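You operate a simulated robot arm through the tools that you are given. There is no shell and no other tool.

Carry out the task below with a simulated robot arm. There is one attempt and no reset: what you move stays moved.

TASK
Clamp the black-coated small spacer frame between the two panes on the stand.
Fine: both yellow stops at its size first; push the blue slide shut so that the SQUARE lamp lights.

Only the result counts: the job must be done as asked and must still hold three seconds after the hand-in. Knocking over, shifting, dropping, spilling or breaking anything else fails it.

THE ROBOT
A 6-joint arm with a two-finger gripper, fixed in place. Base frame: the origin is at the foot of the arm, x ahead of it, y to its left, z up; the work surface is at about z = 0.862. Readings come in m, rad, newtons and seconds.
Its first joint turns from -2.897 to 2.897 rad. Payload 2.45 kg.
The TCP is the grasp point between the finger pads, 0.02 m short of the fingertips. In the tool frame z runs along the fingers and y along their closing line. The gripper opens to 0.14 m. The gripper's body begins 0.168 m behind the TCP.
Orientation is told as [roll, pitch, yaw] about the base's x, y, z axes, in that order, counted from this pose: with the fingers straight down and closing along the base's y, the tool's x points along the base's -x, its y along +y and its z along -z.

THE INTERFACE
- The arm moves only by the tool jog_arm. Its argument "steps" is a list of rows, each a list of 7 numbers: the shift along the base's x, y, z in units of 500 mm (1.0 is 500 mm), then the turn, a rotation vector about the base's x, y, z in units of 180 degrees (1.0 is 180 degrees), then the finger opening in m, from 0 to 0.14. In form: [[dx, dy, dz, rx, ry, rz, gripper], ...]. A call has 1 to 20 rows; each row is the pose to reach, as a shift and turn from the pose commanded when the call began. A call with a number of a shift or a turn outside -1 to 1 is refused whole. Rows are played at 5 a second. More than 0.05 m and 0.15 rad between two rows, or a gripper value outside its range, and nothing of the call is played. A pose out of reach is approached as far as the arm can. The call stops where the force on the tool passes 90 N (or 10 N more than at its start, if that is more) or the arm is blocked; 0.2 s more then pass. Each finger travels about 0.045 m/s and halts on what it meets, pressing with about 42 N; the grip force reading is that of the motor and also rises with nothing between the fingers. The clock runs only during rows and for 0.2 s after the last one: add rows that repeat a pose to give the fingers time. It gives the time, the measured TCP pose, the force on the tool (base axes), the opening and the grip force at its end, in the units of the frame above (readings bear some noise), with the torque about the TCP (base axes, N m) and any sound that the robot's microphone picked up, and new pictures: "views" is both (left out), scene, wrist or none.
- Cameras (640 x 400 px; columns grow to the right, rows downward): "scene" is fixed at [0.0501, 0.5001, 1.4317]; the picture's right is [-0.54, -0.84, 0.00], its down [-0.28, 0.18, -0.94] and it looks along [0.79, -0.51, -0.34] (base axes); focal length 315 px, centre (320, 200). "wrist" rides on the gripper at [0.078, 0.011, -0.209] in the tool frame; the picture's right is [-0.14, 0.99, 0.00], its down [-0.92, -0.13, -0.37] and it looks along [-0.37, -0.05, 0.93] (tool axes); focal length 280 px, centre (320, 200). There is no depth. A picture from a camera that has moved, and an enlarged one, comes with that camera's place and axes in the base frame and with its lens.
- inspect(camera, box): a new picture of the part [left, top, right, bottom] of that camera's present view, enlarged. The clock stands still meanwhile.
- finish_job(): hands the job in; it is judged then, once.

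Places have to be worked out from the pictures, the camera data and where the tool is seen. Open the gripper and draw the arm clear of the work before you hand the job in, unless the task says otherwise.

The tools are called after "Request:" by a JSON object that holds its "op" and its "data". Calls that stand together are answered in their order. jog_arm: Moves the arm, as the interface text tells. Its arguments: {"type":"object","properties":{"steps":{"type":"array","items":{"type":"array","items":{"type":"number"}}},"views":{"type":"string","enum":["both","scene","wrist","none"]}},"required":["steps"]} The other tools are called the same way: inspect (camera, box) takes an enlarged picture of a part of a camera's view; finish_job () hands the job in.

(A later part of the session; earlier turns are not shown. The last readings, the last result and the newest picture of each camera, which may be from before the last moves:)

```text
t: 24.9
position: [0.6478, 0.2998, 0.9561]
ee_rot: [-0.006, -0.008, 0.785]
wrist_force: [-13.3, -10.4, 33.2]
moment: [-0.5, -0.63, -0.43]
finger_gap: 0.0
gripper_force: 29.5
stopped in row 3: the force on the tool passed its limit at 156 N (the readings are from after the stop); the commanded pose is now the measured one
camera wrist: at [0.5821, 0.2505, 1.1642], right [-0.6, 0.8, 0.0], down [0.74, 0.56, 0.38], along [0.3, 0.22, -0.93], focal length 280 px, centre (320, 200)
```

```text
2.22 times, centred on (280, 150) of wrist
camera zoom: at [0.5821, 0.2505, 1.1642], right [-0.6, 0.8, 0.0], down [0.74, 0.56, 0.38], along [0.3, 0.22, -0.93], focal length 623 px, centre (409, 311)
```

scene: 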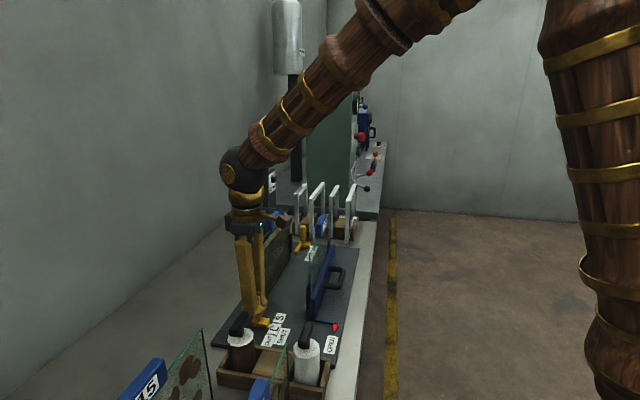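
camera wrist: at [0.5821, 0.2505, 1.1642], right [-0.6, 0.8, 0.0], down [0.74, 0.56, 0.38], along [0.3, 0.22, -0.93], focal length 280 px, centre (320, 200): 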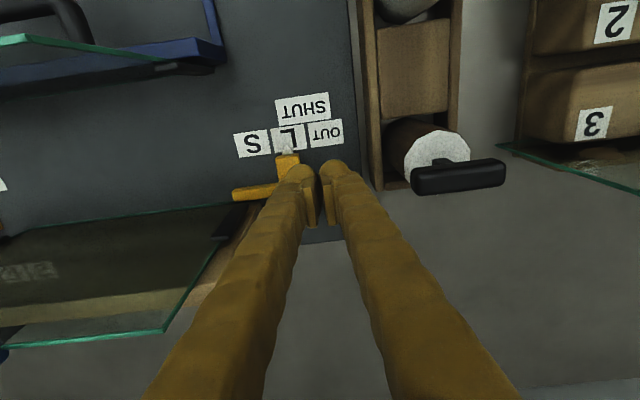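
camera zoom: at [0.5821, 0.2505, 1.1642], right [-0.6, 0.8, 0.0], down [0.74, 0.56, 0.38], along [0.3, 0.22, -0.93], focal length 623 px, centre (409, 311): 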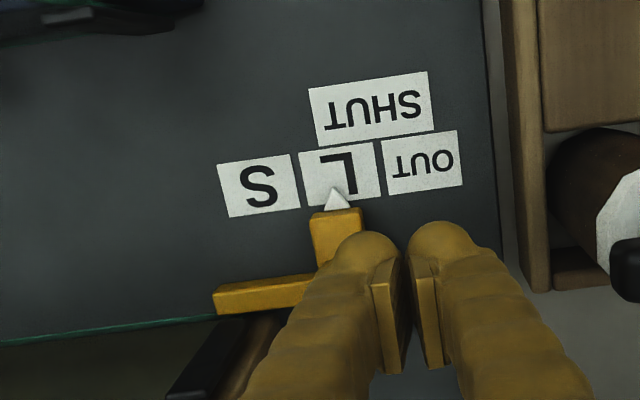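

The fingertip landed on the knob's top – the fingers are bulkier than 14 mm. I lift off, straighten the tiny tilt, and check that nothing moved.

Request:
{"op": "jog_arm", "data": {"steps": [[0, 0, 0.04, -0.0004, 0.0031, 0, 0], [0, 0, 0.08, -0.0004, 0.0031, 0, 0], [-0.04, 0.04, 0.08, -0.0004, 0.0031, 0, 0], [-0.04, 0.04, 0.08, -0.0004, 0.0031, 0, 0]], "views": "both"}}

Request:
{"op": "inspect", "data": {"camera": "wrist", "box": [160, 60, 400, 240]}}

Request:
{"op": "inspect", "data": {"camera": "scene", "box": [200, 250, 340, 370]}}

```text
t: 25.9
position: [0.6265, 0.3215, 0.9943]
ee_rot: [0.001, -0.001, 0.784]
wrist_force: [-0.9, -0.3, 0.1]
moment: [0.05, 0.0, 0.02]
finger_gap: 0.0
gripper_force: 29.2
camera wrist: at [0.5643, 0.2723, 1.2025], right [-0.6, 0.8, 0.0], down [0.74, 0.56, 0.37], along [0.29, 0.22, -0.93], focal length 280 px, centre (320, 200)
```

scene: 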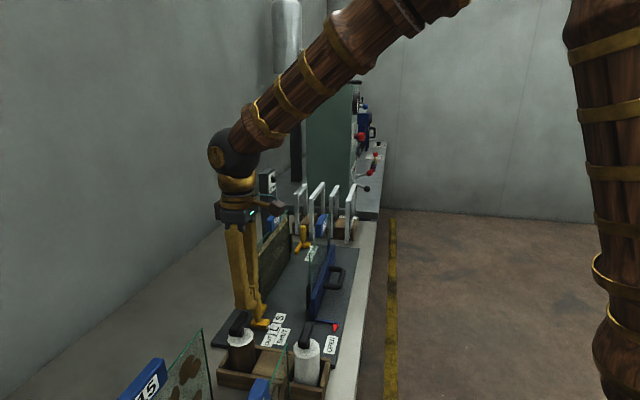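
wrist: 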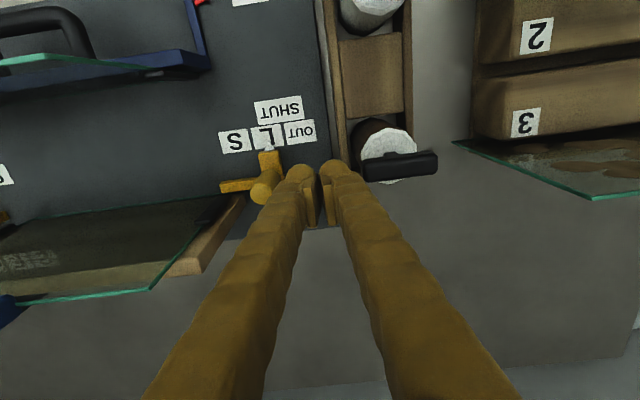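

```text
2.22 times, centred on (280, 150) of wrist
camera zoom: at [0.5643, 0.2723, 1.2025], right [-0.6, 0.8, 0.0], down [0.74, 0.56, 0.37], along [0.29, 0.22, -0.93], focal length 623 px, centre (409, 311)
```

zoom: 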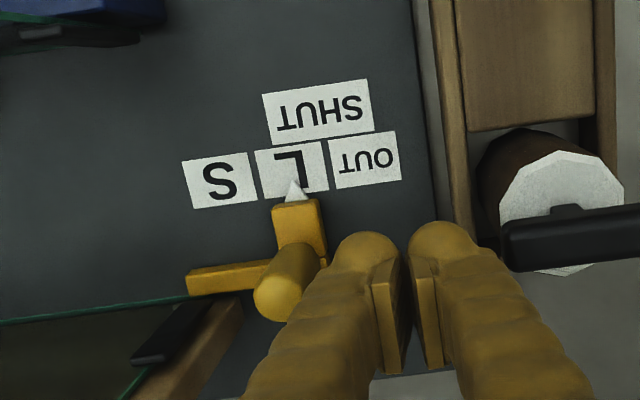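

```text
3.33 times, centred on (270, 310) of scene
camera zoom: at [0.0501, 0.5001, 1.4317], right [-0.54, -0.84, 0.0], down [-0.28, 0.18, -0.94], along [0.79, -0.51, -0.34], focal length 1051 px, centre (487, -167)
```

zoom: 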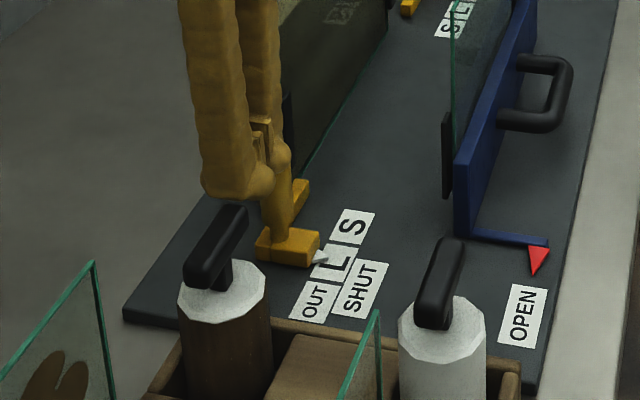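

The stop is unharmed at L, and I see the closed fingers extend ~28 mm to the side. I take a slightly more forward spot between bottle and knob, descend, and push part of the way.

Request:
{"op": "jog_arm", "data": {"steps": [[0.0141, -0.0141, 0, 0, 0, 0, 0], [0.0141, -0.0141, -0.04, 0, 0, 0, 0], [0.0141, -0.0141, -0.08, 0, 0, 0, 0], [0.0141, -0.0141, -0.12, 0, 0, 0, 0], [0.0141, -0.0141, -0.12, 0, 0, 0, 0]], "views": "both"}}

Request:
{"op": "inspect", "data": {"camera": "wrist", "box": [200, 60, 440, 240]}}

```text
t: 27.1
position: [0.6354, 0.3147, 0.9359]
ee_rot: [0.001, 0.001, 0.784]
wrist_force: [0.0, 0.3, 0.2]
moment: [0.01, 0.0, 0.01]
finger_gap: 0.0002
gripper_force: 29.7
camera wrist: at [0.5725, 0.2649, 1.1435], right [-0.6, 0.8, 0.0], down [0.74, 0.56, 0.37], along [0.29, 0.22, -0.93], focal length 280 px, centre (320, 200)
```

scene: 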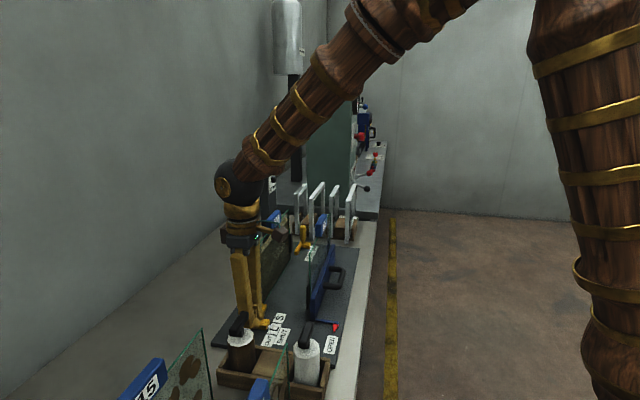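
wrist: 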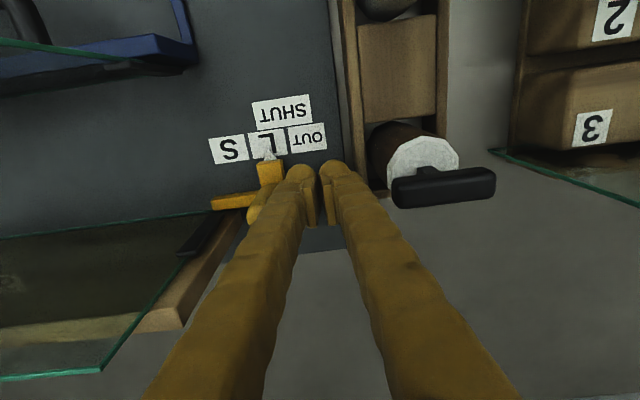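

```text
2.22 times, centred on (320, 150) of wrist
camera zoom: at [0.5725, 0.2649, 1.1435], right [-0.6, 0.8, 0.0], down [0.74, 0.56, 0.37], along [0.29, 0.22, -0.93], focal length 623 px, centre (320, 311)
```

zoom: 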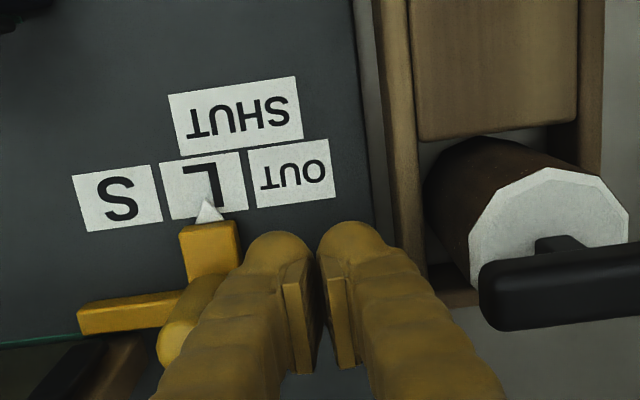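

Fingers are down beside the knob with no contact. I push along (0.71,-0.71) in small steps.

Request:
{"op": "jog_arm", "data": {"steps": [[0.014, -0.014, 0, 0, 0, 0, 0], [0.026, -0.026, 0, 0, 0, 0, 0], [0.036, -0.036, 0, 0, 0, 0, 0], [0.046, -0.046, 0, 0, 0, 0, 0], [0.046, -0.046, 0, 0, 0, 0, 0]], "views": "wrist"}}

Request:
{"op": "inspect", "data": {"camera": "wrist", "box": [200, 60, 440, 240]}}

```text
t: 28.3
position: [0.6573, 0.2896, 0.9358]
ee_rot: [0.001, 0.0, 0.784]
wrist_force: [-0.1, 0.3, -0.7]
moment: [-0.01, -0.01, 0.03]
finger_gap: 0.0
gripper_force: 28.8
camera wrist: at [0.5939, 0.2409, 1.144], right [-0.6, 0.8, 0.0], down [0.74, 0.56, 0.37], along [0.29, 0.22, -0.93], focal length 280 px, centre (320, 200)
```

wrist: 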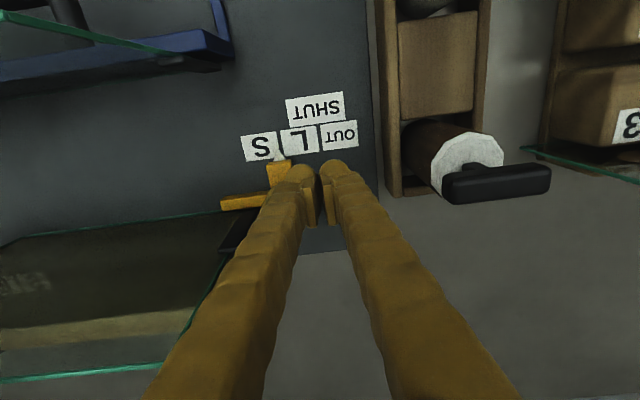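

```text
2.22 times, centred on (320, 150) of wrist
camera zoom: at [0.5939, 0.2409, 1.144], right [-0.6, 0.8, 0.0], down [0.74, 0.56, 0.37], along [0.29, 0.22, -0.93], focal length 623 px, centre (320, 311)
```

zoom: 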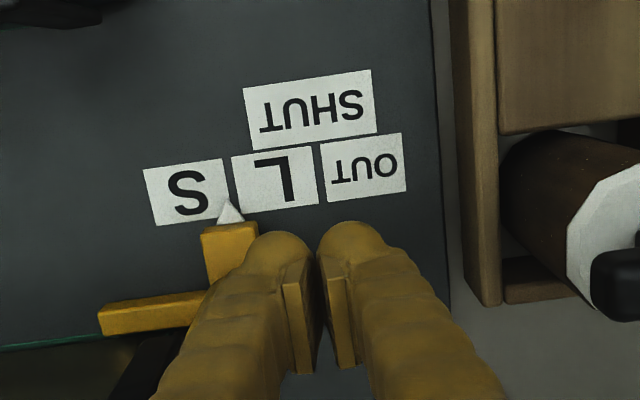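

Pointer is halfway between L and S; about 19 mm remain. I push 18.5 mm and trim afterwards.

Request:
{"op": "jog_arm", "data": {"steps": [[0.012, -0.012, 0, 0, 0, 0, 0], [0.02, -0.02, 0, 0, 0, 0, 0], [0.026, -0.026, 0, 0, 0, 0, 0], [0.026, -0.026, 0, 0, 0, 0, 0]], "views": "wrist"}}

Request:
{"op": "inspect", "data": {"camera": "wrist", "box": [200, 60, 440, 240]}}

```text
t: 29.3
position: [0.6698, 0.2769, 0.9353]
ee_rot: [0.002, -0.001, 0.784]
wrist_force: [-12.3, 11.8, 5.1]
moment: [-0.18, -0.24, 0.17]
finger_gap: 0.0001
gripper_force: 29.3
camera wrist: at [0.607, 0.2287, 1.1436], right [-0.6, 0.8, 0.0], down [0.74, 0.56, 0.37], along [0.29, 0.22, -0.93], focal length 280 px, centre (320, 200)
```

wrist: 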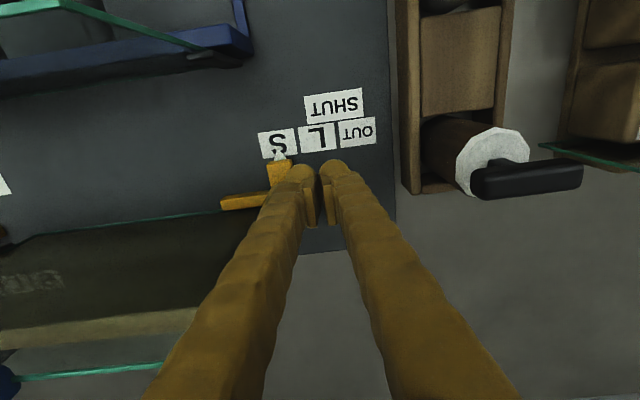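

```text
2.22 times, centred on (320, 150) of wrist
camera zoom: at [0.607, 0.2287, 1.1436], right [-0.6, 0.8, 0.0], down [0.74, 0.56, 0.37], along [0.29, 0.22, -0.93], focal length 623 px, centre (320, 311)
```

zoom: 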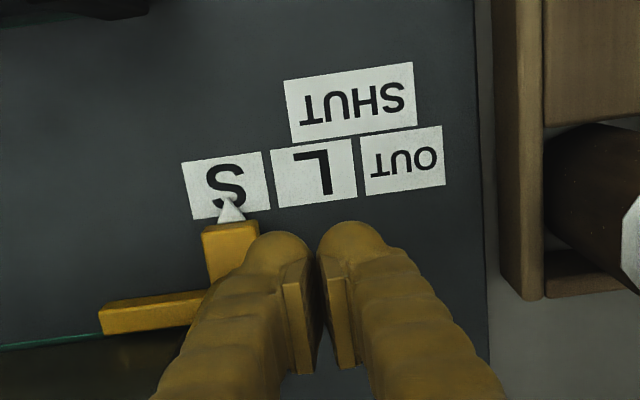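

The near stop now points squarely at S and has come up against resistance (end of its travel). I back off, rise, and swing to the far stop with fingers closing across the stand (yaw -45°).

Request:
{"op": "jog_arm", "data": {"steps": [[-0.02, 0.02, 0, 0, 0, 0, 0], [-0.02, 0.02, 0.06, 0, 0, 0, 0], [-0.02, 0.02, 0.14, 0, 0, 0, 0], [-0.02, 0.02, 0.22, 0, 0, 0, 0], [-0.02, 0.02, 0.3, 0, 0, 0, 0.03], [-0.02, 0.02, 0.38, 0, 0, 0, 0.05], [-0.02, 0.02, 0.46, 0, 0, 0, 0.05], [-0.02, 0.02, 0.54, 0, 0, 0, 0.05], [-0.02, 0.02, 0.6, 0, 0, 0, 0.05]], "views": "none"}}

Request:
{"op": "jog_arm", "data": {"steps": [[0.04, -0.05, 0, 0, 0, -0.042, 0.05], [0.08, -0.1, 0, 0, 0, -0.084, 0.05], [0.12, -0.15, 0, 0, 0, -0.126, 0.05], [0.16, -0.2, 0, 0, 0, -0.168, 0.05], [0.2, -0.25, 0, 0, 0, -0.21, 0.05], [0.24, -0.3, 0, 0, 0, -0.252, 0.05], [0.28, -0.34, 0, 0, 0, -0.294, 0.05], [0.32, -0.38, 0, 0, 0, -0.336, 0.05], [0.36, -0.42, 0, 0, 0, -0.378, 0.05], [0.4, -0.46, 0, 0, 0, -0.42, 0.05], [0.44, -0.5, 0, 0, 0, -0.46, 0.05], [0.48, -0.54, 0, 0, 0, -0.5, 0.05], [0.48, -0.54, 0, 0, 0, -0.5, 0.05]], "views": "both"}}

```text
t: 31.3
position: [0.6626, 0.2866, 1.2359]
ee_rot: [0.002, -0.001, 0.784]
wrist_force: [0.6, -0.1, -0.5]
moment: [-0.01, 0.02, 0.01]
finger_gap: 0.0499
gripper_force: 0.1
```

```text
t: 34.1
position: [0.9008, 0.0197, 1.2353]
ee_rot: [0.002, 0.0, -0.788]
wrist_force: [-0.3, 0.0, -1.1]
moment: [-0.01, 0.02, -0.01]
finger_gap: 0.0499
gripper_force: 0.1
camera wrist: at [0.8523, 0.0809, 1.4436], right [0.8, 0.6, 0.0], down [0.56, -0.74, 0.37], along [0.22, -0.29, -0.93], focal length 280 px, centre (320, 200)
```

scene: 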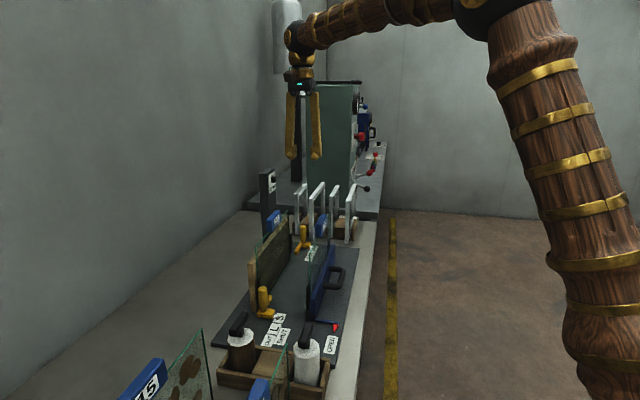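
wrist: 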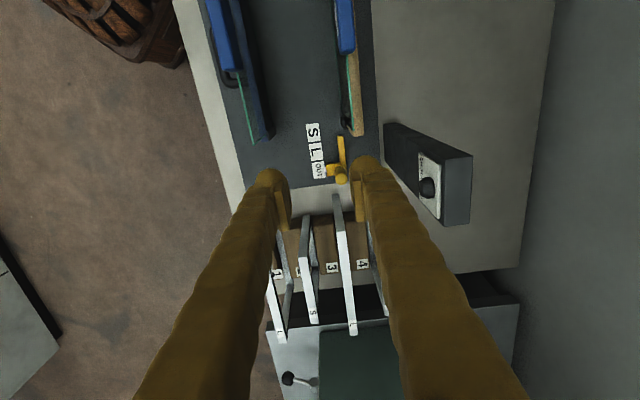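

I enlarge the far-stop area and the rack for precise positions.

Request:
{"op": "inspect", "data": {"camera": "wrist", "box": [270, 90, 420, 210]}}

Request:
{"op": "inspect", "data": {"camera": "wrist", "box": [250, 180, 410, 350]}}

Request:
{"op": "inspect", "data": {"camera": "scene", "box": [200, 250, 340, 370]}}

```text
3.33 times, centred on (345, 150) of wrist
camera zoom: at [0.8523, 0.0809, 1.4436], right [0.8, 0.6, 0.0], down [0.56, -0.74, 0.37], along [0.22, -0.29, -0.93], focal length 935 px, centre (237, 367)
```

zoom: 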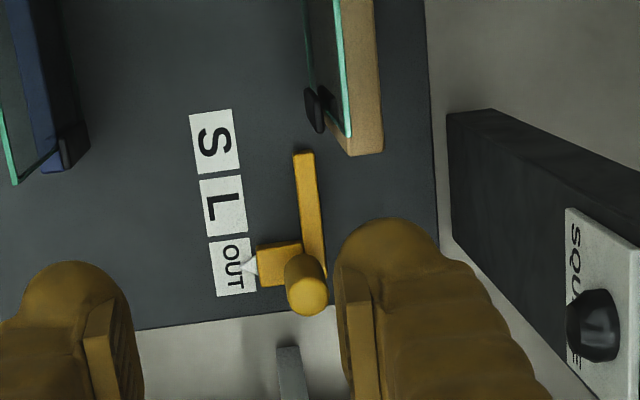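

```text
2.35 times, centred on (330, 265) of wrist
camera zoom: at [0.8523, 0.0809, 1.4436], right [0.8, 0.6, 0.0], down [0.56, -0.74, 0.37], along [0.22, -0.29, -0.93], focal length 660 px, centre (296, 47)
```

zoom: 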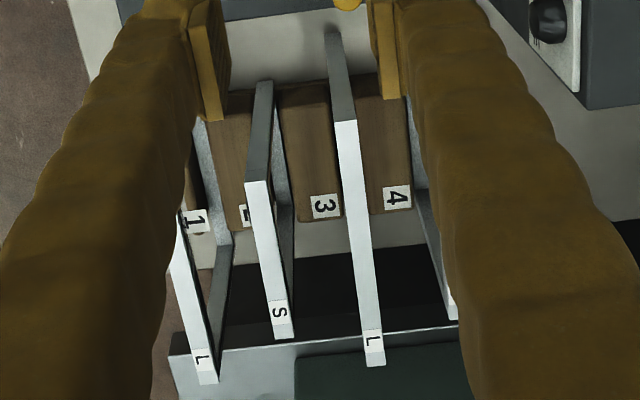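

```text
3.33 times, centred on (270, 310) of scene
camera zoom: at [0.0501, 0.5001, 1.4317], right [-0.54, -0.84, 0.0], down [-0.28, 0.18, -0.94], along [0.79, -0.51, -0.34], focal length 1051 px, centre (487, -167)
```

zoom: 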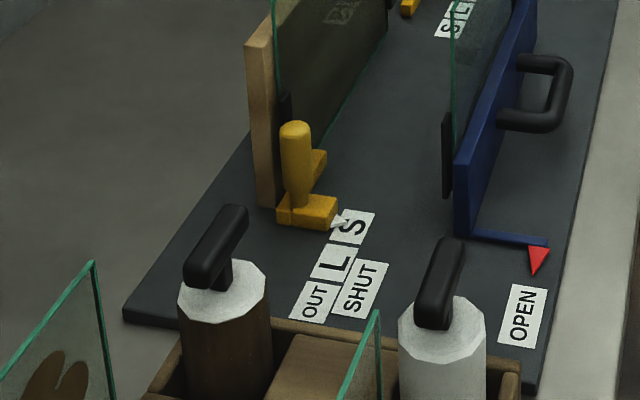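

Far knob is at about e1=0.705, e2=0.676 (≈(0.976,-0.02)), near the reach limit but with ~3 cm clear to the L frame and ~2.5 cm to the lamp post. I move over it and descend to just above.

Request:
{"op": "jog_arm", "data": {"steps": [[0.05, -0.03, 0, 0, 0, 0, 0.05], [0.1, -0.06, 0, 0, 0, 0, 0.05], [0.1457, -0.0834, 0, 0, 0, 0, 0.05], [0.1457, -0.0834, -0.08, 0, 0, 0, 0.05], [0.1457, -0.0834, -0.16, 0, 0, 0, 0.05], [0.1457, -0.0834, -0.24, 0, 0, 0, 0.05], [0.1457, -0.0834, -0.32, 0, 0, 0, 0.05], [0.1457, -0.0834, -0.4, 0, 0, 0, 0.05], [0.1457, -0.0834, -0.48, 0, 0, 0, 0.05], [0.1457, -0.0834, -0.51, 0, 0, 0, 0.05], [0.1457, -0.0834, -0.51, 0, 0, 0, 0.05]], "views": "both"}}

Request:
{"op": "inspect", "data": {"camera": "wrist", "box": [200, 60, 440, 240]}}

Request:
{"op": "inspect", "data": {"camera": "scene", "box": [230, 140, 380, 270]}}

```text
t: 36.5
position: [0.972, -0.0229, 0.981]
ee_rot: [0.001, 0.002, -0.787]
wrist_force: [0.7, 0.5, 0.0]
moment: [0.0, 0.01, -0.02]
finger_gap: 0.0502
gripper_force: 0.0
camera wrist: at [0.9234, 0.0374, 1.1879], right [0.8, 0.6, 0.0], down [0.56, -0.74, 0.37], along [0.22, -0.29, -0.93], focal length 280 px, centre (320, 200)
```

scene: 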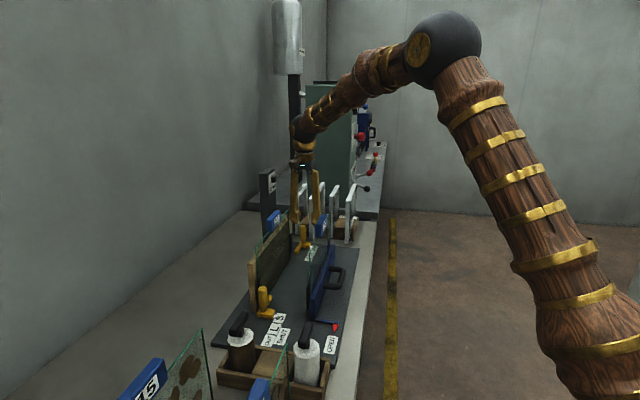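
wrist: 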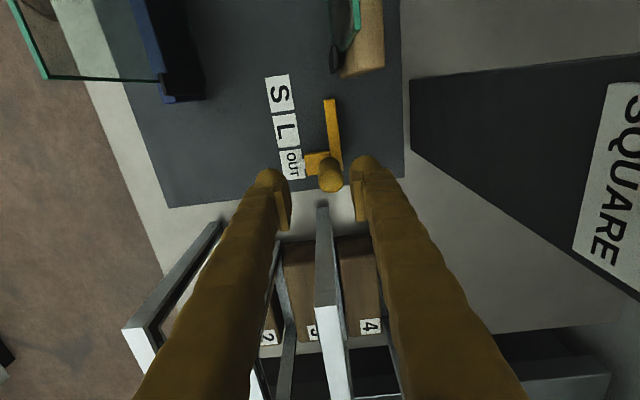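

```text
2.22 times, centred on (320, 150) of wrist
camera zoom: at [0.9234, 0.0374, 1.1879], right [0.8, 0.6, 0.0], down [0.56, -0.74, 0.37], along [0.22, -0.29, -0.93], focal length 623 px, centre (320, 311)
```

zoom: 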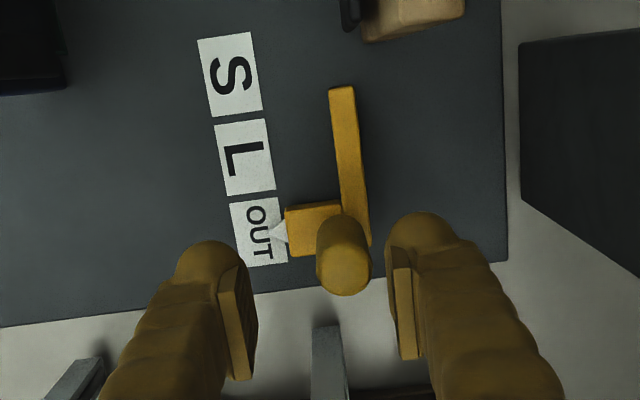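

```text
3.08 times, centred on (305, 205) of scene
camera zoom: at [0.0501, 0.5001, 1.4317], right [-0.54, -0.84, 0.0], down [-0.28, 0.18, -0.94], along [0.79, -0.51, -0.34], focal length 970 px, centre (366, 185)
```

zoom: 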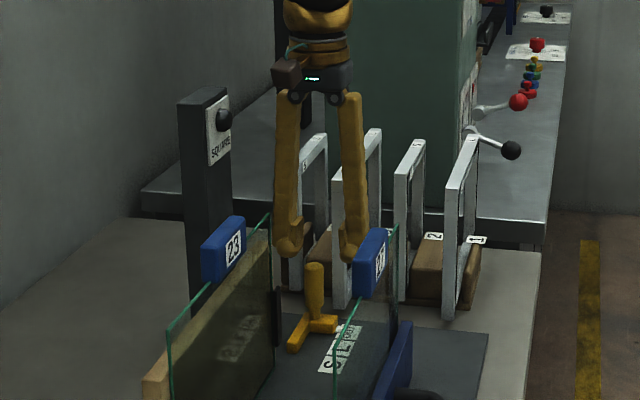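

The knob is ~6 mm to the right of the finger centre; I correct, descend to grip depth and close.

Request:
{"op": "jog_arm", "data": {"steps": [[0.009, 0.009, 0, 0, 0, 0, 0.05], [0.009, 0.009, -0.05, 0, 0, 0, 0.05], [0.009, 0.009, -0.096, 0, 0, 0, 0.05], [0.009, 0.009, -0.096, 0, 0, 0, 0.03], [0.009, 0.009, -0.096, 0, 0, 0, 0.01], [0.009, 0.009, -0.096, 0, 0, 0, 0.005], [0.009, 0.009, -0.096, 0, 0, 0, 0.005]], "views": "wrist"}}

```text
t: 38.1
position: [0.978, -0.0185, 0.931]
ee_rot: [0.005, 0.0, -0.786]
wrist_force: [22.8, 22.3, -7.0]
moment: [0.12, -0.22, 0.0]
finger_gap: 0.0261
gripper_force: 16.0
camera wrist: at [0.9297, 0.0423, 1.1386], right [0.8, 0.6, 0.0], down [0.56, -0.74, 0.37], along [0.22, -0.29, -0.93], focal length 280 px, centre (320, 200)
```

wrist: 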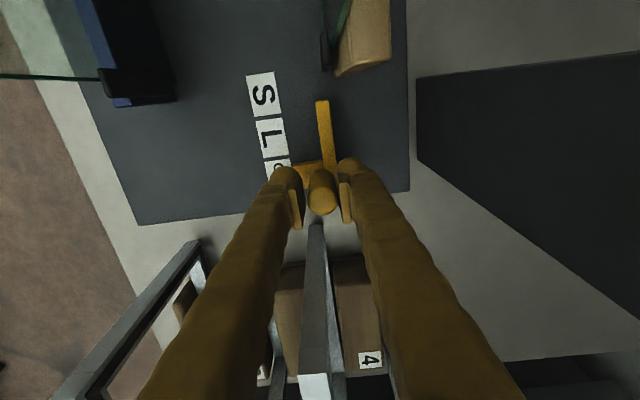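

The +e2 finger meets the knob first (32 N sideways). I shift ~2 mm toward +e2 to centre the grip.

Request:
{"op": "jog_arm", "data": {"steps": [[0.002, 0.002, 0, 0, 0, 0, 0.005], [0.003, 0.003, 0, 0, 0, 0, 0.005], [0.003, 0.003, 0, 0, 0, 0, 0.005]], "views": "none"}}

```text
t: 38.9
position: [0.9799, -0.0168, 0.9317]
ee_rot: [0.002, 0.0, -0.786]
wrist_force: [19.3, 19.2, -10.8]
moment: [0.15, -0.05, -0.01]
finger_gap: 0.0237
gripper_force: 14.3
```

Gap shrank to 23.7 mm but still 27 N; a little more.

Request:
{"op": "jog_arm", "data": {"steps": [[0.003, 0.003, 0, 0, 0, 0, 0.005], [0.003, 0.003, 0, 0, 0, 0, 0.005]], "views": "none"}}

```text
t: 39.5
position: [0.9793, -0.0175, 0.9316]
ee_rot: [-0.001, 0.0, -0.786]
wrist_force: [-4.0, 1.0, -2.6]
moment: [0.05, 0.08, 0.02]
finger_gap: 0.0228
gripper_force: 45.0
```

Firm grip (22.8 mm). I pull the far stop toward S by 44 mm (to about L), clear of the backing's end.

Request:
{"op": "jog_arm", "data": {"steps": [[-0.0141, 0.0141, 0, 0, 0, 0, 0.005], [-0.0283, 0.0283, 0, 0, 0, 0, 0.005], [-0.0424, 0.0424, 0, 0, 0, 0, 0.005], [-0.0566, 0.0566, 0, 0, 0, 0, 0.005], [-0.0622, 0.0622, 0, 0, 0, 0, 0.005], [-0.0622, 0.0622, 0, 0, 0, 0, 0.005]], "views": "both"}}

Request:
{"op": "inspect", "data": {"camera": "wrist", "box": [200, 60, 440, 240]}}

```text
t: 40.9
position: [0.9471, 0.013, 0.933]
ee_rot: [0.0, 0.002, -0.788]
wrist_force: [-42.2, -43.3, -14.9]
moment: [-0.48, 0.27, 0.02]
finger_gap: 0.0227
gripper_force: 45.0
camera wrist: at [0.9009, 0.0752, 1.1398], right [0.8, 0.6, 0.0], down [0.56, -0.74, 0.37], along [0.22, -0.29, -0.93], focal length 280 px, centre (320, 200)
```

scene: 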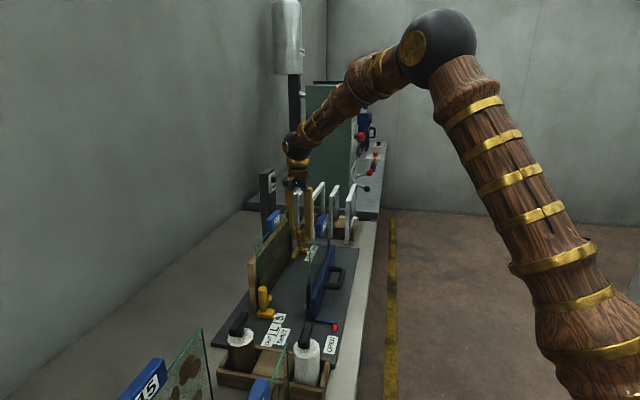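
wrist: 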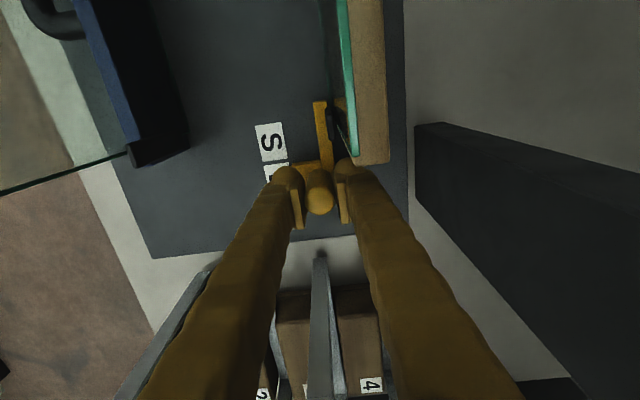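

```text
2.22 times, centred on (320, 150) of wrist
camera zoom: at [0.9009, 0.0752, 1.1398], right [0.8, 0.6, 0.0], down [0.56, -0.74, 0.37], along [0.22, -0.29, -0.93], focal length 623 px, centre (320, 311)
```

zoom: 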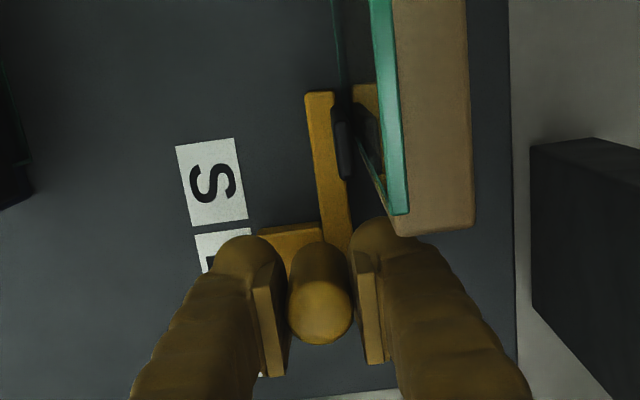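

There's a 60 N sideways load here, so I open the fingers slightly to relieve it before going on.

Request:
{"op": "jog_arm", "data": {"steps": [[0, 0, 0, 0, 0, 0, 0.03], [0, 0, 0, 0, 0, 0, 0.034], [0, 0, 0, 0, 0, 0, 0.034]], "views": "wrist"}}

Request:
{"op": "inspect", "data": {"camera": "wrist", "box": [200, 60, 440, 240]}}

```text
t: 41.7
position: [0.949, 0.0155, 0.9318]
ee_rot: [0.002, -0.001, -0.788]
wrist_force: [0.3, -0.9, -0.1]
moment: [0.01, 0.0, -0.01]
finger_gap: 0.0341
gripper_force: 0.0
camera wrist: at [0.9017, 0.0768, 1.1408], right [0.8, 0.6, 0.0], down [0.56, -0.74, 0.37], along [0.22, -0.29, -0.93], focal length 280 px, centre (320, 200)
```

wrist: 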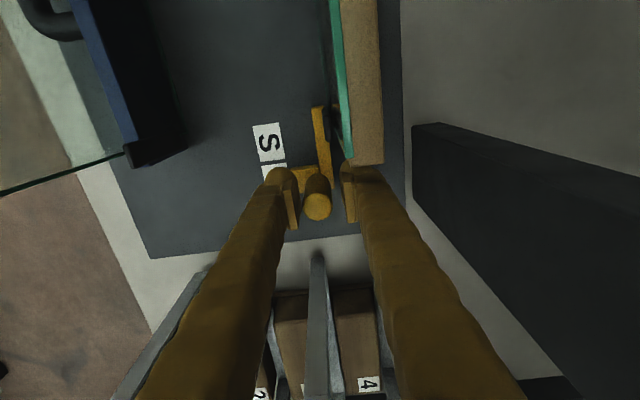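

```text
2.22 times, centred on (320, 150) of wrist
camera zoom: at [0.9017, 0.0768, 1.1408], right [0.8, 0.6, 0.0], down [0.56, -0.74, 0.37], along [0.22, -0.29, -0.93], focal length 623 px, centre (320, 311)
```

zoom: 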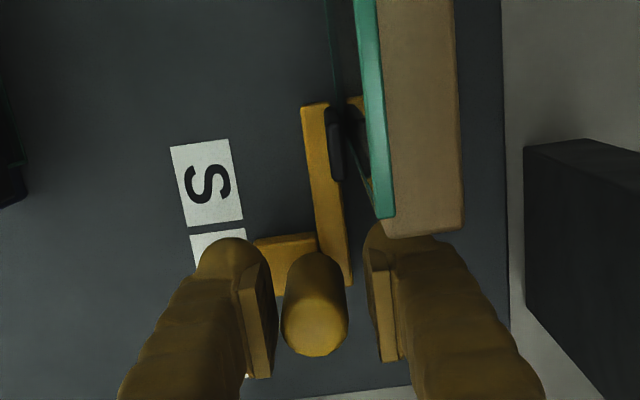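

Free of load. I lift, close the fingers, and move to the far side (+e1) of the knob to push it the remaining ~36 mm.

Request:
{"op": "jog_arm", "data": {"steps": [[0, 0, 0, 0, 0, 0, 0.042], [0, 0, 0.04, 0, 0, 0, 0.042], [0, 0, 0.1, 0, 0, 0, 0.042], [0, 0, 0.14, 0, 0, 0, 0.03], [0.015, -0.045, 0.14, 0, 0, 0, 0.01], [0.0297, -0.0891, 0.14, 0, 0, 0, 0], [0.0297, -0.0891, 0.14, 0, 0, 0, 0], [0.0297, -0.0891, 0.14, 0, 0, 0, 0]], "views": "both"}}

Request:
{"op": "inspect", "data": {"camera": "wrist", "box": [200, 60, 440, 240]}}

```text
t: 43.5
position: [0.9652, -0.03, 1.0027]
ee_rot: [0.003, 0.001, -0.786]
wrist_force: [0.0, -0.1, 0.4]
moment: [0.05, -0.04, -0.02]
finger_gap: 0.0001
gripper_force: 29.3
camera wrist: at [0.9168, 0.0313, 1.21], right [0.8, 0.6, 0.0], down [0.56, -0.74, 0.37], along [0.22, -0.29, -0.93], focal length 280 px, centre (320, 200)
```

scene: 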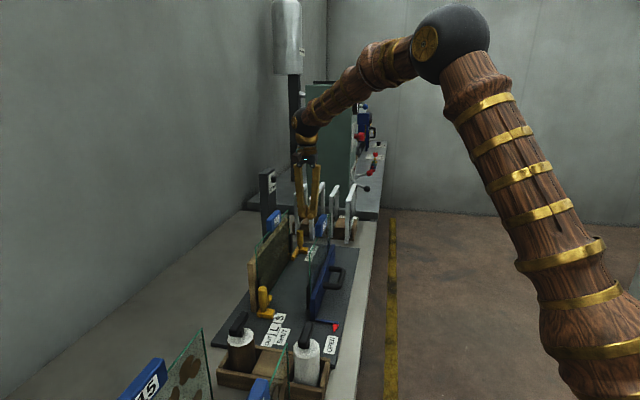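
wrist: 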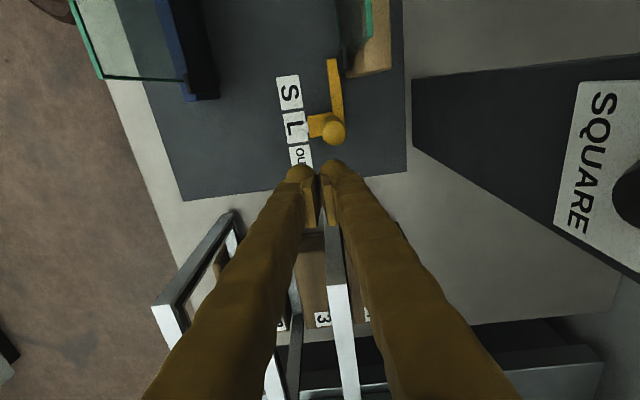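

```text
2.22 times, centred on (320, 150) of wrist
camera zoom: at [0.9168, 0.0313, 1.21], right [0.8, 0.6, 0.0], down [0.56, -0.74, 0.37], along [0.22, -0.29, -0.93], focal length 623 px, centre (320, 311)
```

zoom: 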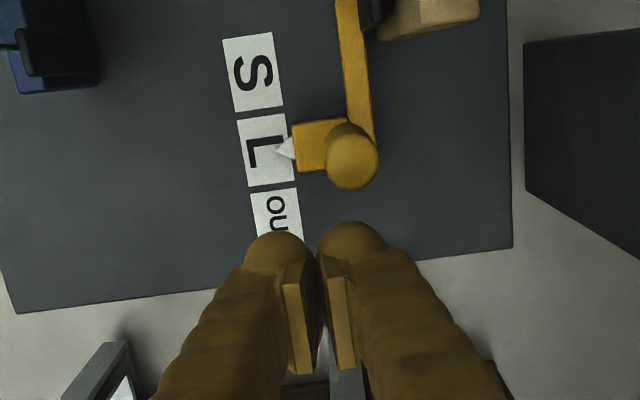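

Pointer sits at L; fingers are 12 mm behind the knob. I descend and push 30 mm toward S first.

Request:
{"op": "jog_arm", "data": {"steps": [[0, 0, -0.06, 0, 0, 0, 0], [0, 0, -0.12, 0, 0, 0, 0], [0, 0, -0.138, 0, 0, 0, 0], [-0.014, 0.014, -0.138, 0, 0, 0, 0], [-0.028, 0.028, -0.138, 0, 0, 0, 0], [-0.042, 0.042, -0.138, 0, 0, 0, 0], [-0.042, 0.042, -0.138, 0, 0, 0, 0]], "views": "wrist"}}

Request:
{"op": "inspect", "data": {"camera": "wrist", "box": [200, 60, 440, 240]}}

```text
t: 45.1
position: [0.943, -0.0097, 0.9335]
ee_rot: [0.003, 0.0, -0.787]
wrist_force: [0.6, 0.1, -0.6]
moment: [0.01, -0.01, -0.02]
finger_gap: 0.0001
gripper_force: 29.3
camera wrist: at [0.8953, 0.0517, 1.14], right [0.8, 0.6, 0.0], down [0.56, -0.74, 0.37], along [0.22, -0.29, -0.93], focal length 280 px, centre (320, 200)
```

wrist: 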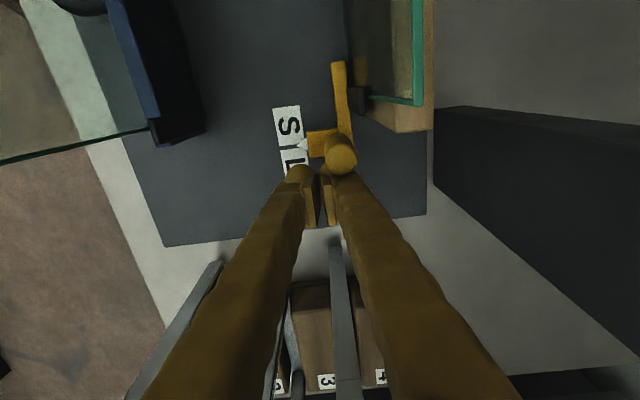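

```text
2.22 times, centred on (320, 150) of wrist
camera zoom: at [0.8953, 0.0517, 1.14], right [0.8, 0.6, 0.0], down [0.56, -0.74, 0.37], along [0.22, -0.29, -0.93], focal length 623 px, centre (320, 311)
```

zoom: 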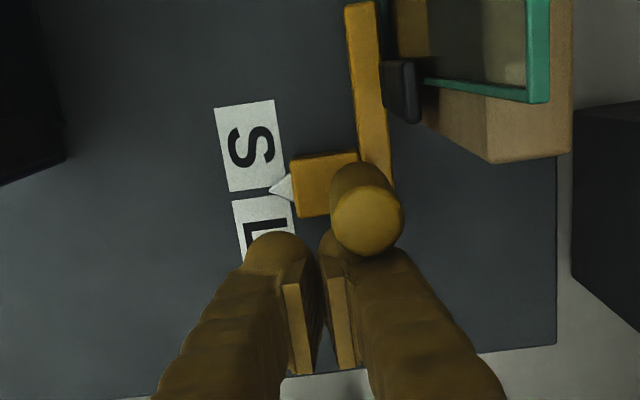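

About 19.5 mm remain to S. I push the rest.

Request:
{"op": "jog_arm", "data": {"steps": [[-0.012, 0.012, 0, 0, 0, 0, 0], [-0.021, 0.021, 0, 0, 0, 0, 0], [-0.0275, 0.0275, 0, 0, 0, 0, 0], [-0.0275, 0.0275, 0, 0, 0, 0, 0]], "views": "wrist"}}

Request:
{"op": "inspect", "data": {"camera": "wrist", "box": [200, 60, 440, 240]}}

```text
t: 46.1
position: [0.9302, 0.0045, 0.934]
ee_rot: [0.003, 0.001, -0.788]
wrist_force: [2.1, -2.7, -1.3]
moment: [-0.05, 0.0, -0.02]
finger_gap: 0.0
gripper_force: 29.1
camera wrist: at [0.8814, 0.0656, 1.1408], right [0.8, 0.6, 0.0], down [0.56, -0.74, 0.37], along [0.22, -0.29, -0.93], focal length 280 px, centre (320, 200)
```

wrist: 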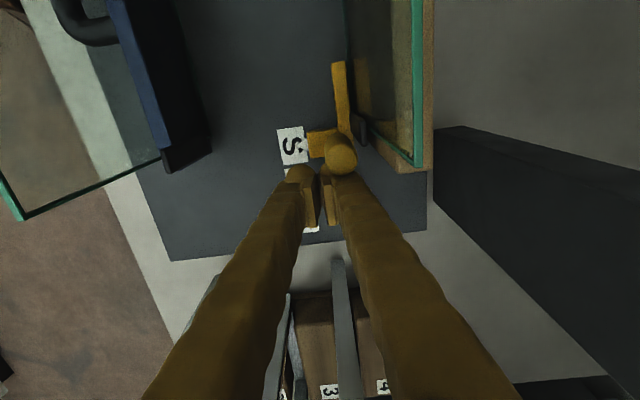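

```text
2.22 times, centred on (320, 150) of wrist
camera zoom: at [0.8814, 0.0656, 1.1408], right [0.8, 0.6, 0.0], down [0.56, -0.74, 0.37], along [0.22, -0.29, -0.93], focal length 623 px, centre (320, 311)
```

zoom: 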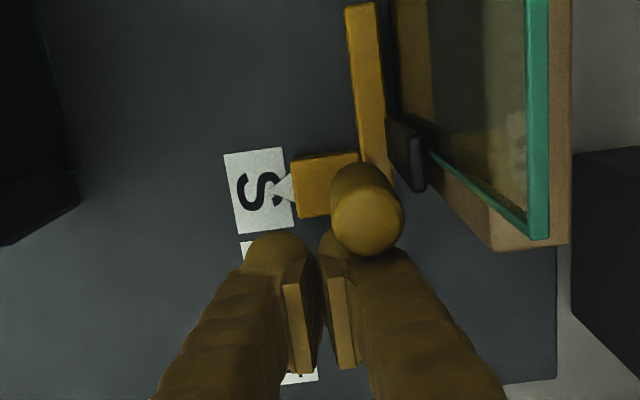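

Pointer is centred on S. I nudge 1 mm more to learn whether it has reached its end stop.

Request:
{"op": "jog_arm", "data": {"steps": [[-0.0015, 0.0015, 0, 0, 0, 0, 0], [-0.0015, 0.0015, 0, 0, 0, 0, 0]], "views": "none"}}

```text
t: 46.7
position: [0.93, 0.0042, 0.9331]
ee_rot: [0.0, -0.001, -0.786]
wrist_force: [9.1, -13.9, -5.0]
moment: [-0.23, -0.09, -0.12]
finger_gap: 0.0
gripper_force: 29.2
```

Resistance confirms the far stop is at its S end position too. I back off, rise, and go look at the slot-2 S frame from close above.

Request:
{"op": "jog_arm", "data": {"steps": [[0.012, -0.012, 0, 0, 0, 0, 0], [0.02, -0.02, 0.02, 0, 0, 0, 0], [0.02, -0.02, 0.1, 0, 0, 0, 0], [0.02, -0.02, 0.18, 0, 0, 0, 0], [0.02, -0.02, 0.26, 0, 0, 0, 0.03], [0.02, -0.02, 0.34, 0, 0, 0, 0.06], [0.02, -0.02, 0.42, 0, 0, 0, 0.08], [0.02, -0.02, 0.5, 0, 0, 0, 0.1], [0.02, -0.02, 0.56, 0, 0, 0, 0.12], [0.02, -0.06, 0.56, 0, 0, 0, 0.14], [0.02, -0.12, 0.56, 0, 0, 0, 0.14], [0.02, -0.18, 0.56, 0, 0, 0, 0.14], [0.02, -0.18, 0.56, 0, 0, 0, 0.14]], "views": "both"}}

Request:
{"op": "inspect", "data": {"camera": "wrist", "box": [230, 130, 430, 300]}}

Request:
{"op": "inspect", "data": {"camera": "wrist", "box": [280, 0, 430, 180]}}

```text
t: 49.5
position: [0.9389, -0.0861, 1.214]
ee_rot: [0.001, 0.0, -0.787]
wrist_force: [0.1, -0.6, 0.3]
moment: [-0.01, 0.04, 0.0]
finger_gap: 0.14
gripper_force: 0.0
camera wrist: at [0.8905, -0.0242, 1.4222], right [0.8, 0.6, 0.0], down [0.56, -0.74, 0.37], along [0.22, -0.29, -0.93], focal length 280 px, centre (320, 200)
```

scene: 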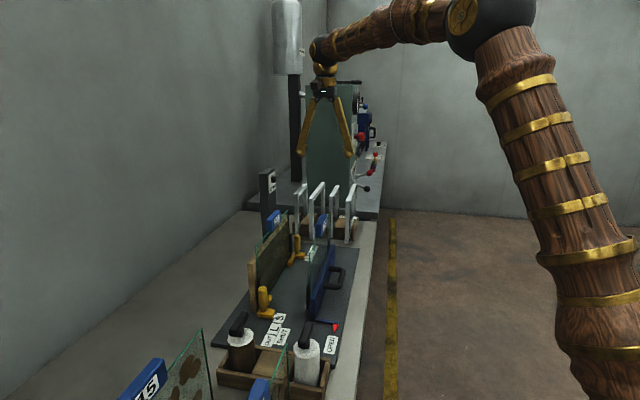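
wrist: 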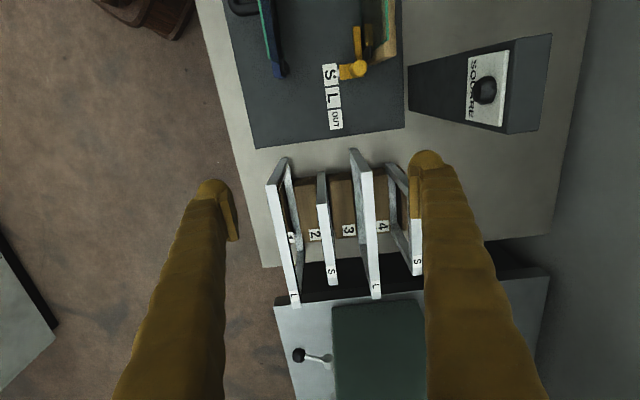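

```text
2.35 times, centred on (330, 215) of wrist
camera zoom: at [0.8905, -0.0242, 1.4222], right [0.8, 0.6, 0.0], down [0.56, -0.74, 0.37], along [0.22, -0.29, -0.93], focal length 660 px, centre (296, 165)
```

zoom: 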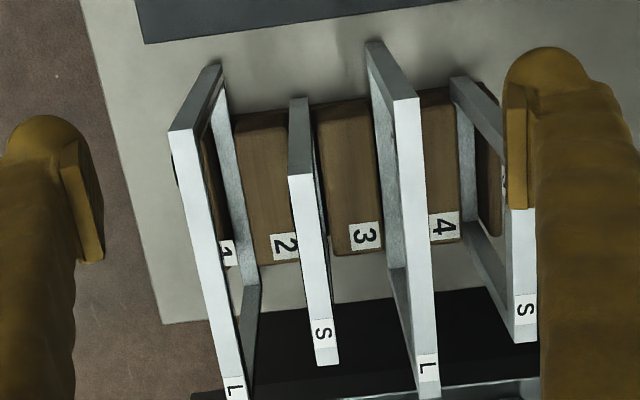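

```text
2.22 times, centred on (355, 90) of wrist
camera zoom: at [0.8905, -0.0242, 1.4222], right [0.8, 0.6, 0.0], down [0.56, -0.74, 0.37], along [0.22, -0.29, -0.93], focal length 623 px, centre (242, 444)
```

zoom: 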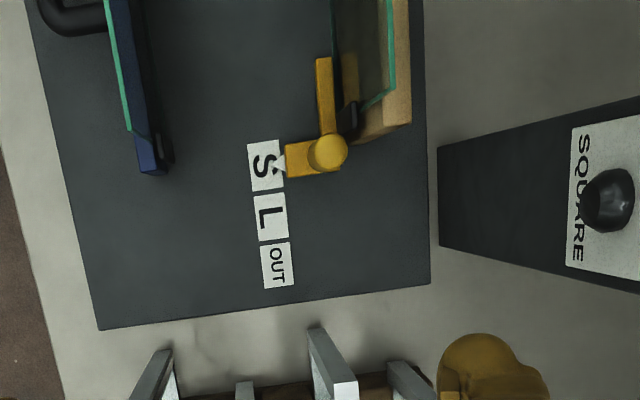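

The S frame in slot 2 triangulates to e1 0.809–0.951, e2≈0.593, top z≈1.037 (centre ≈(1.042,-0.203)), beyond vertical reach. I tilt the tool 30° outward along the stand axis (fingers still closing across the frame) and narrow the gap.

Request:
{"op": "jog_arm", "data": {"steps": [[0, 0, 0, -0.03, -0.03, 0, 0.13], [0, 0, 0, -0.06, -0.06, 0, 0.11], [0, 0, 0, -0.09, -0.09, 0, 0.09], [0, 0, 0, -0.1179, -0.1179, 0, 0.07], [0, 0, 0, -0.1179, -0.1179, 0, 0.05], [0, 0, 0, -0.1179, -0.1179, 0, 0.04], [0, 0, 0, -0.1179, -0.1179, 0, 0.036]], "views": "none"}}

Request:
{"op": "jog_arm", "data": {"steps": [[0.035, -0.04, 0, 0, 0, 0, 0.036], [0.07, -0.08, 0, 0, 0, 0, 0.036], [0.105, -0.12, 0, 0, 0, 0, 0.036], [0.14, -0.16, 0, 0, 0, 0, 0.036], [0.175, -0.2, 0, 0, 0, 0, 0.036], [0.2058, -0.2326, 0, 0, 0, 0, 0.036], [0.2058, -0.2326, 0, 0, 0, 0, 0.036]], "views": "both"}}

Request:
{"op": "inspect", "data": {"camera": "wrist", "box": [200, 60, 440, 260]}}

Request:
{"op": "inspect", "data": {"camera": "scene", "box": [260, 80, 400, 250]}}

```text
t: 51.1
position: [0.9396, -0.087, 1.2131]
ee_rot: [0.002, -0.524, -0.788]
wrist_force: [0.2, -0.5, -1.0]
moment: [0.0, 0.03, -0.02]
finger_gap: 0.0359
gripper_force: 0.0
```

```text
t: 52.7
position: [1.0417, -0.203, 1.2129]
ee_rot: [0.003, -0.525, -0.786]
wrist_force: [0.2, 0.2, 0.1]
moment: [0.0, -0.01, -0.03]
finger_gap: 0.036
gripper_force: 0.0
camera wrist: at [0.9267, -0.0743, 1.3538], right [0.78, 0.62, 0.07], down [0.34, -0.52, 0.78], along [0.52, -0.59, -0.62], focal length 280 px, centre (320, 200)
```

scene: 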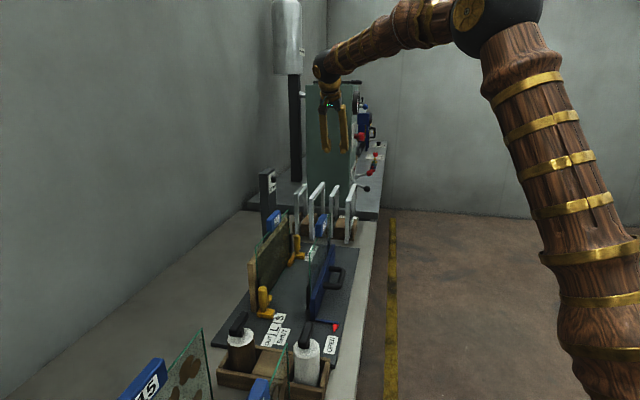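
wrist: 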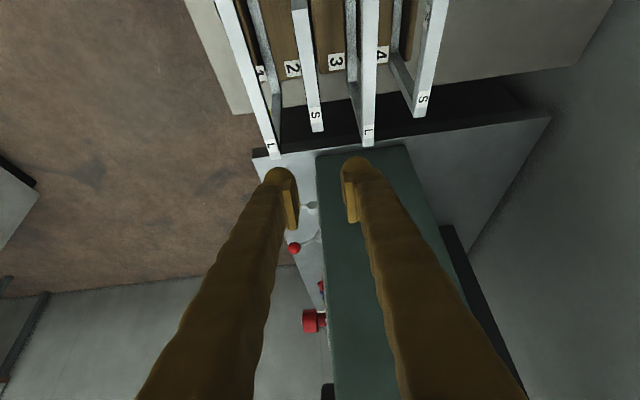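

```text
2.00 times, centred on (320, 160) of wrist
camera zoom: at [0.9267, -0.0743, 1.3538], right [0.78, 0.62, 0.07], down [0.34, -0.52, 0.78], along [0.52, -0.59, -0.62], focal length 561 px, centre (320, 280)
```

zoom: 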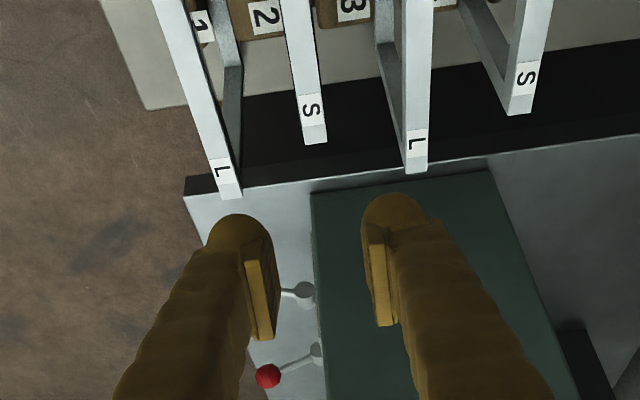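

```text
2.35 times, centred on (330, 165) of scene
camera zoom: at [0.0501, 0.5001, 1.4317], right [-0.54, -0.84, 0.0], down [-0.28, 0.18, -0.94], along [0.79, -0.51, -0.34], focal length 742 px, centre (296, 282)
```

zoom: 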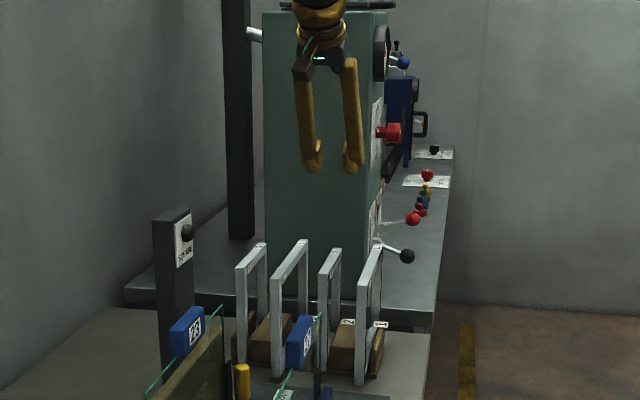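

Reach is fine. Frame's e2 ≈0.593 matches the TCP. I lower to just above the frame tops to verify alignment.

Request:
{"op": "jog_arm", "data": {"steps": [[0, 0, -0.08, 0, 0, 0, 0.036], [0, 0, -0.16, 0, 0, 0, 0.036], [0, 0, -0.22, 0, 0, 0, 0.036], [0, 0, -0.22, 0, 0, 0, 0.036]], "views": "both"}}

Request:
{"op": "inspect", "data": {"camera": "wrist", "box": [200, 60, 440, 260]}}

Request:
{"op": "inspect", "data": {"camera": "scene", "box": [260, 130, 400, 250]}}

```text
t: 53.7
position: [1.0402, -0.2027, 1.1017]
ee_rot: [0.001, -0.524, -0.787]
wrist_force: [-0.5, 0.2, 1.2]
moment: [0.03, 0.02, -0.01]
finger_gap: 0.036
gripper_force: 0.0
camera wrist: at [0.926, -0.0747, 1.2419], right [0.78, 0.62, 0.07], down [0.34, -0.52, 0.78], along [0.52, -0.59, -0.62], focal length 280 px, centre (320, 200)
```

scene: 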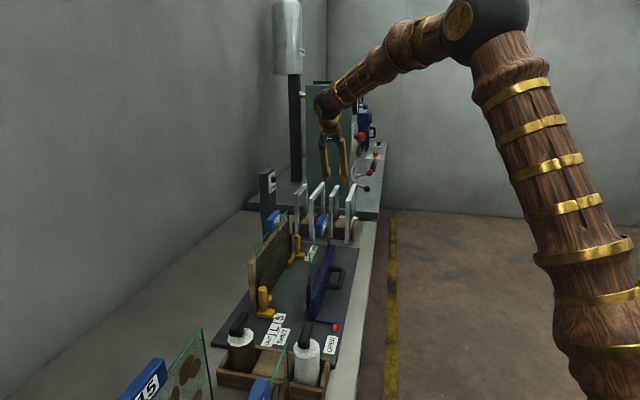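
wrist: 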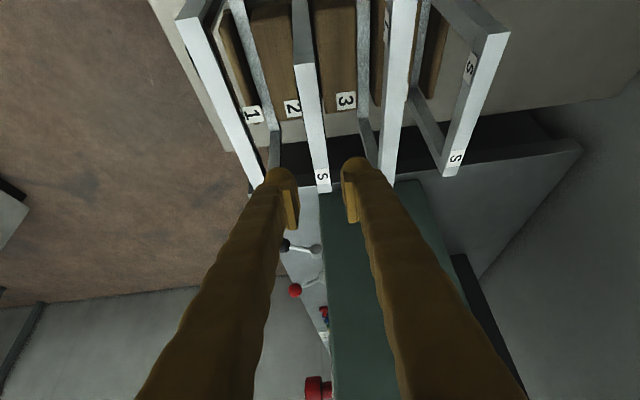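

```text
2.00 times, centred on (320, 160) of wrist
camera zoom: at [0.926, -0.0747, 1.2419], right [0.78, 0.62, 0.07], down [0.34, -0.52, 0.78], along [0.52, -0.59, -0.62], focal length 561 px, centre (320, 280)
```

zoom: 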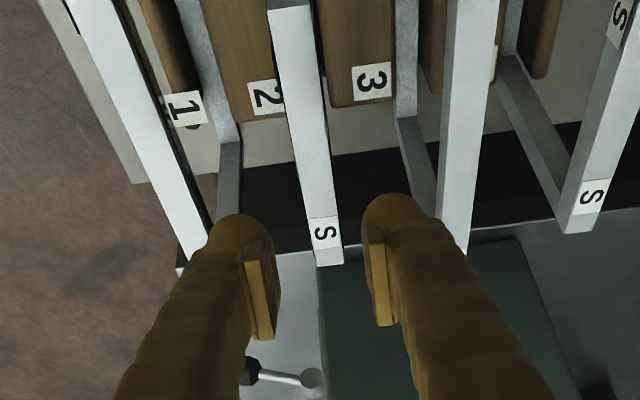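

```text
3.33 times, centred on (330, 190) of scene
camera zoom: at [0.0501, 0.5001, 1.4317], right [-0.54, -0.84, 0.0], down [-0.28, 0.18, -0.94], along [0.79, -0.51, -0.34], focal length 1051 px, centre (287, 233)
```

zoom: 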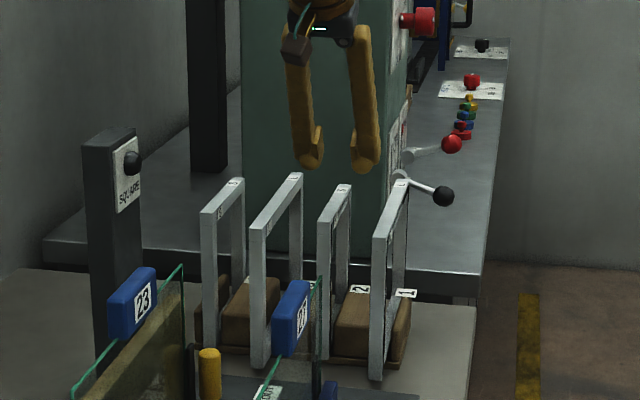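

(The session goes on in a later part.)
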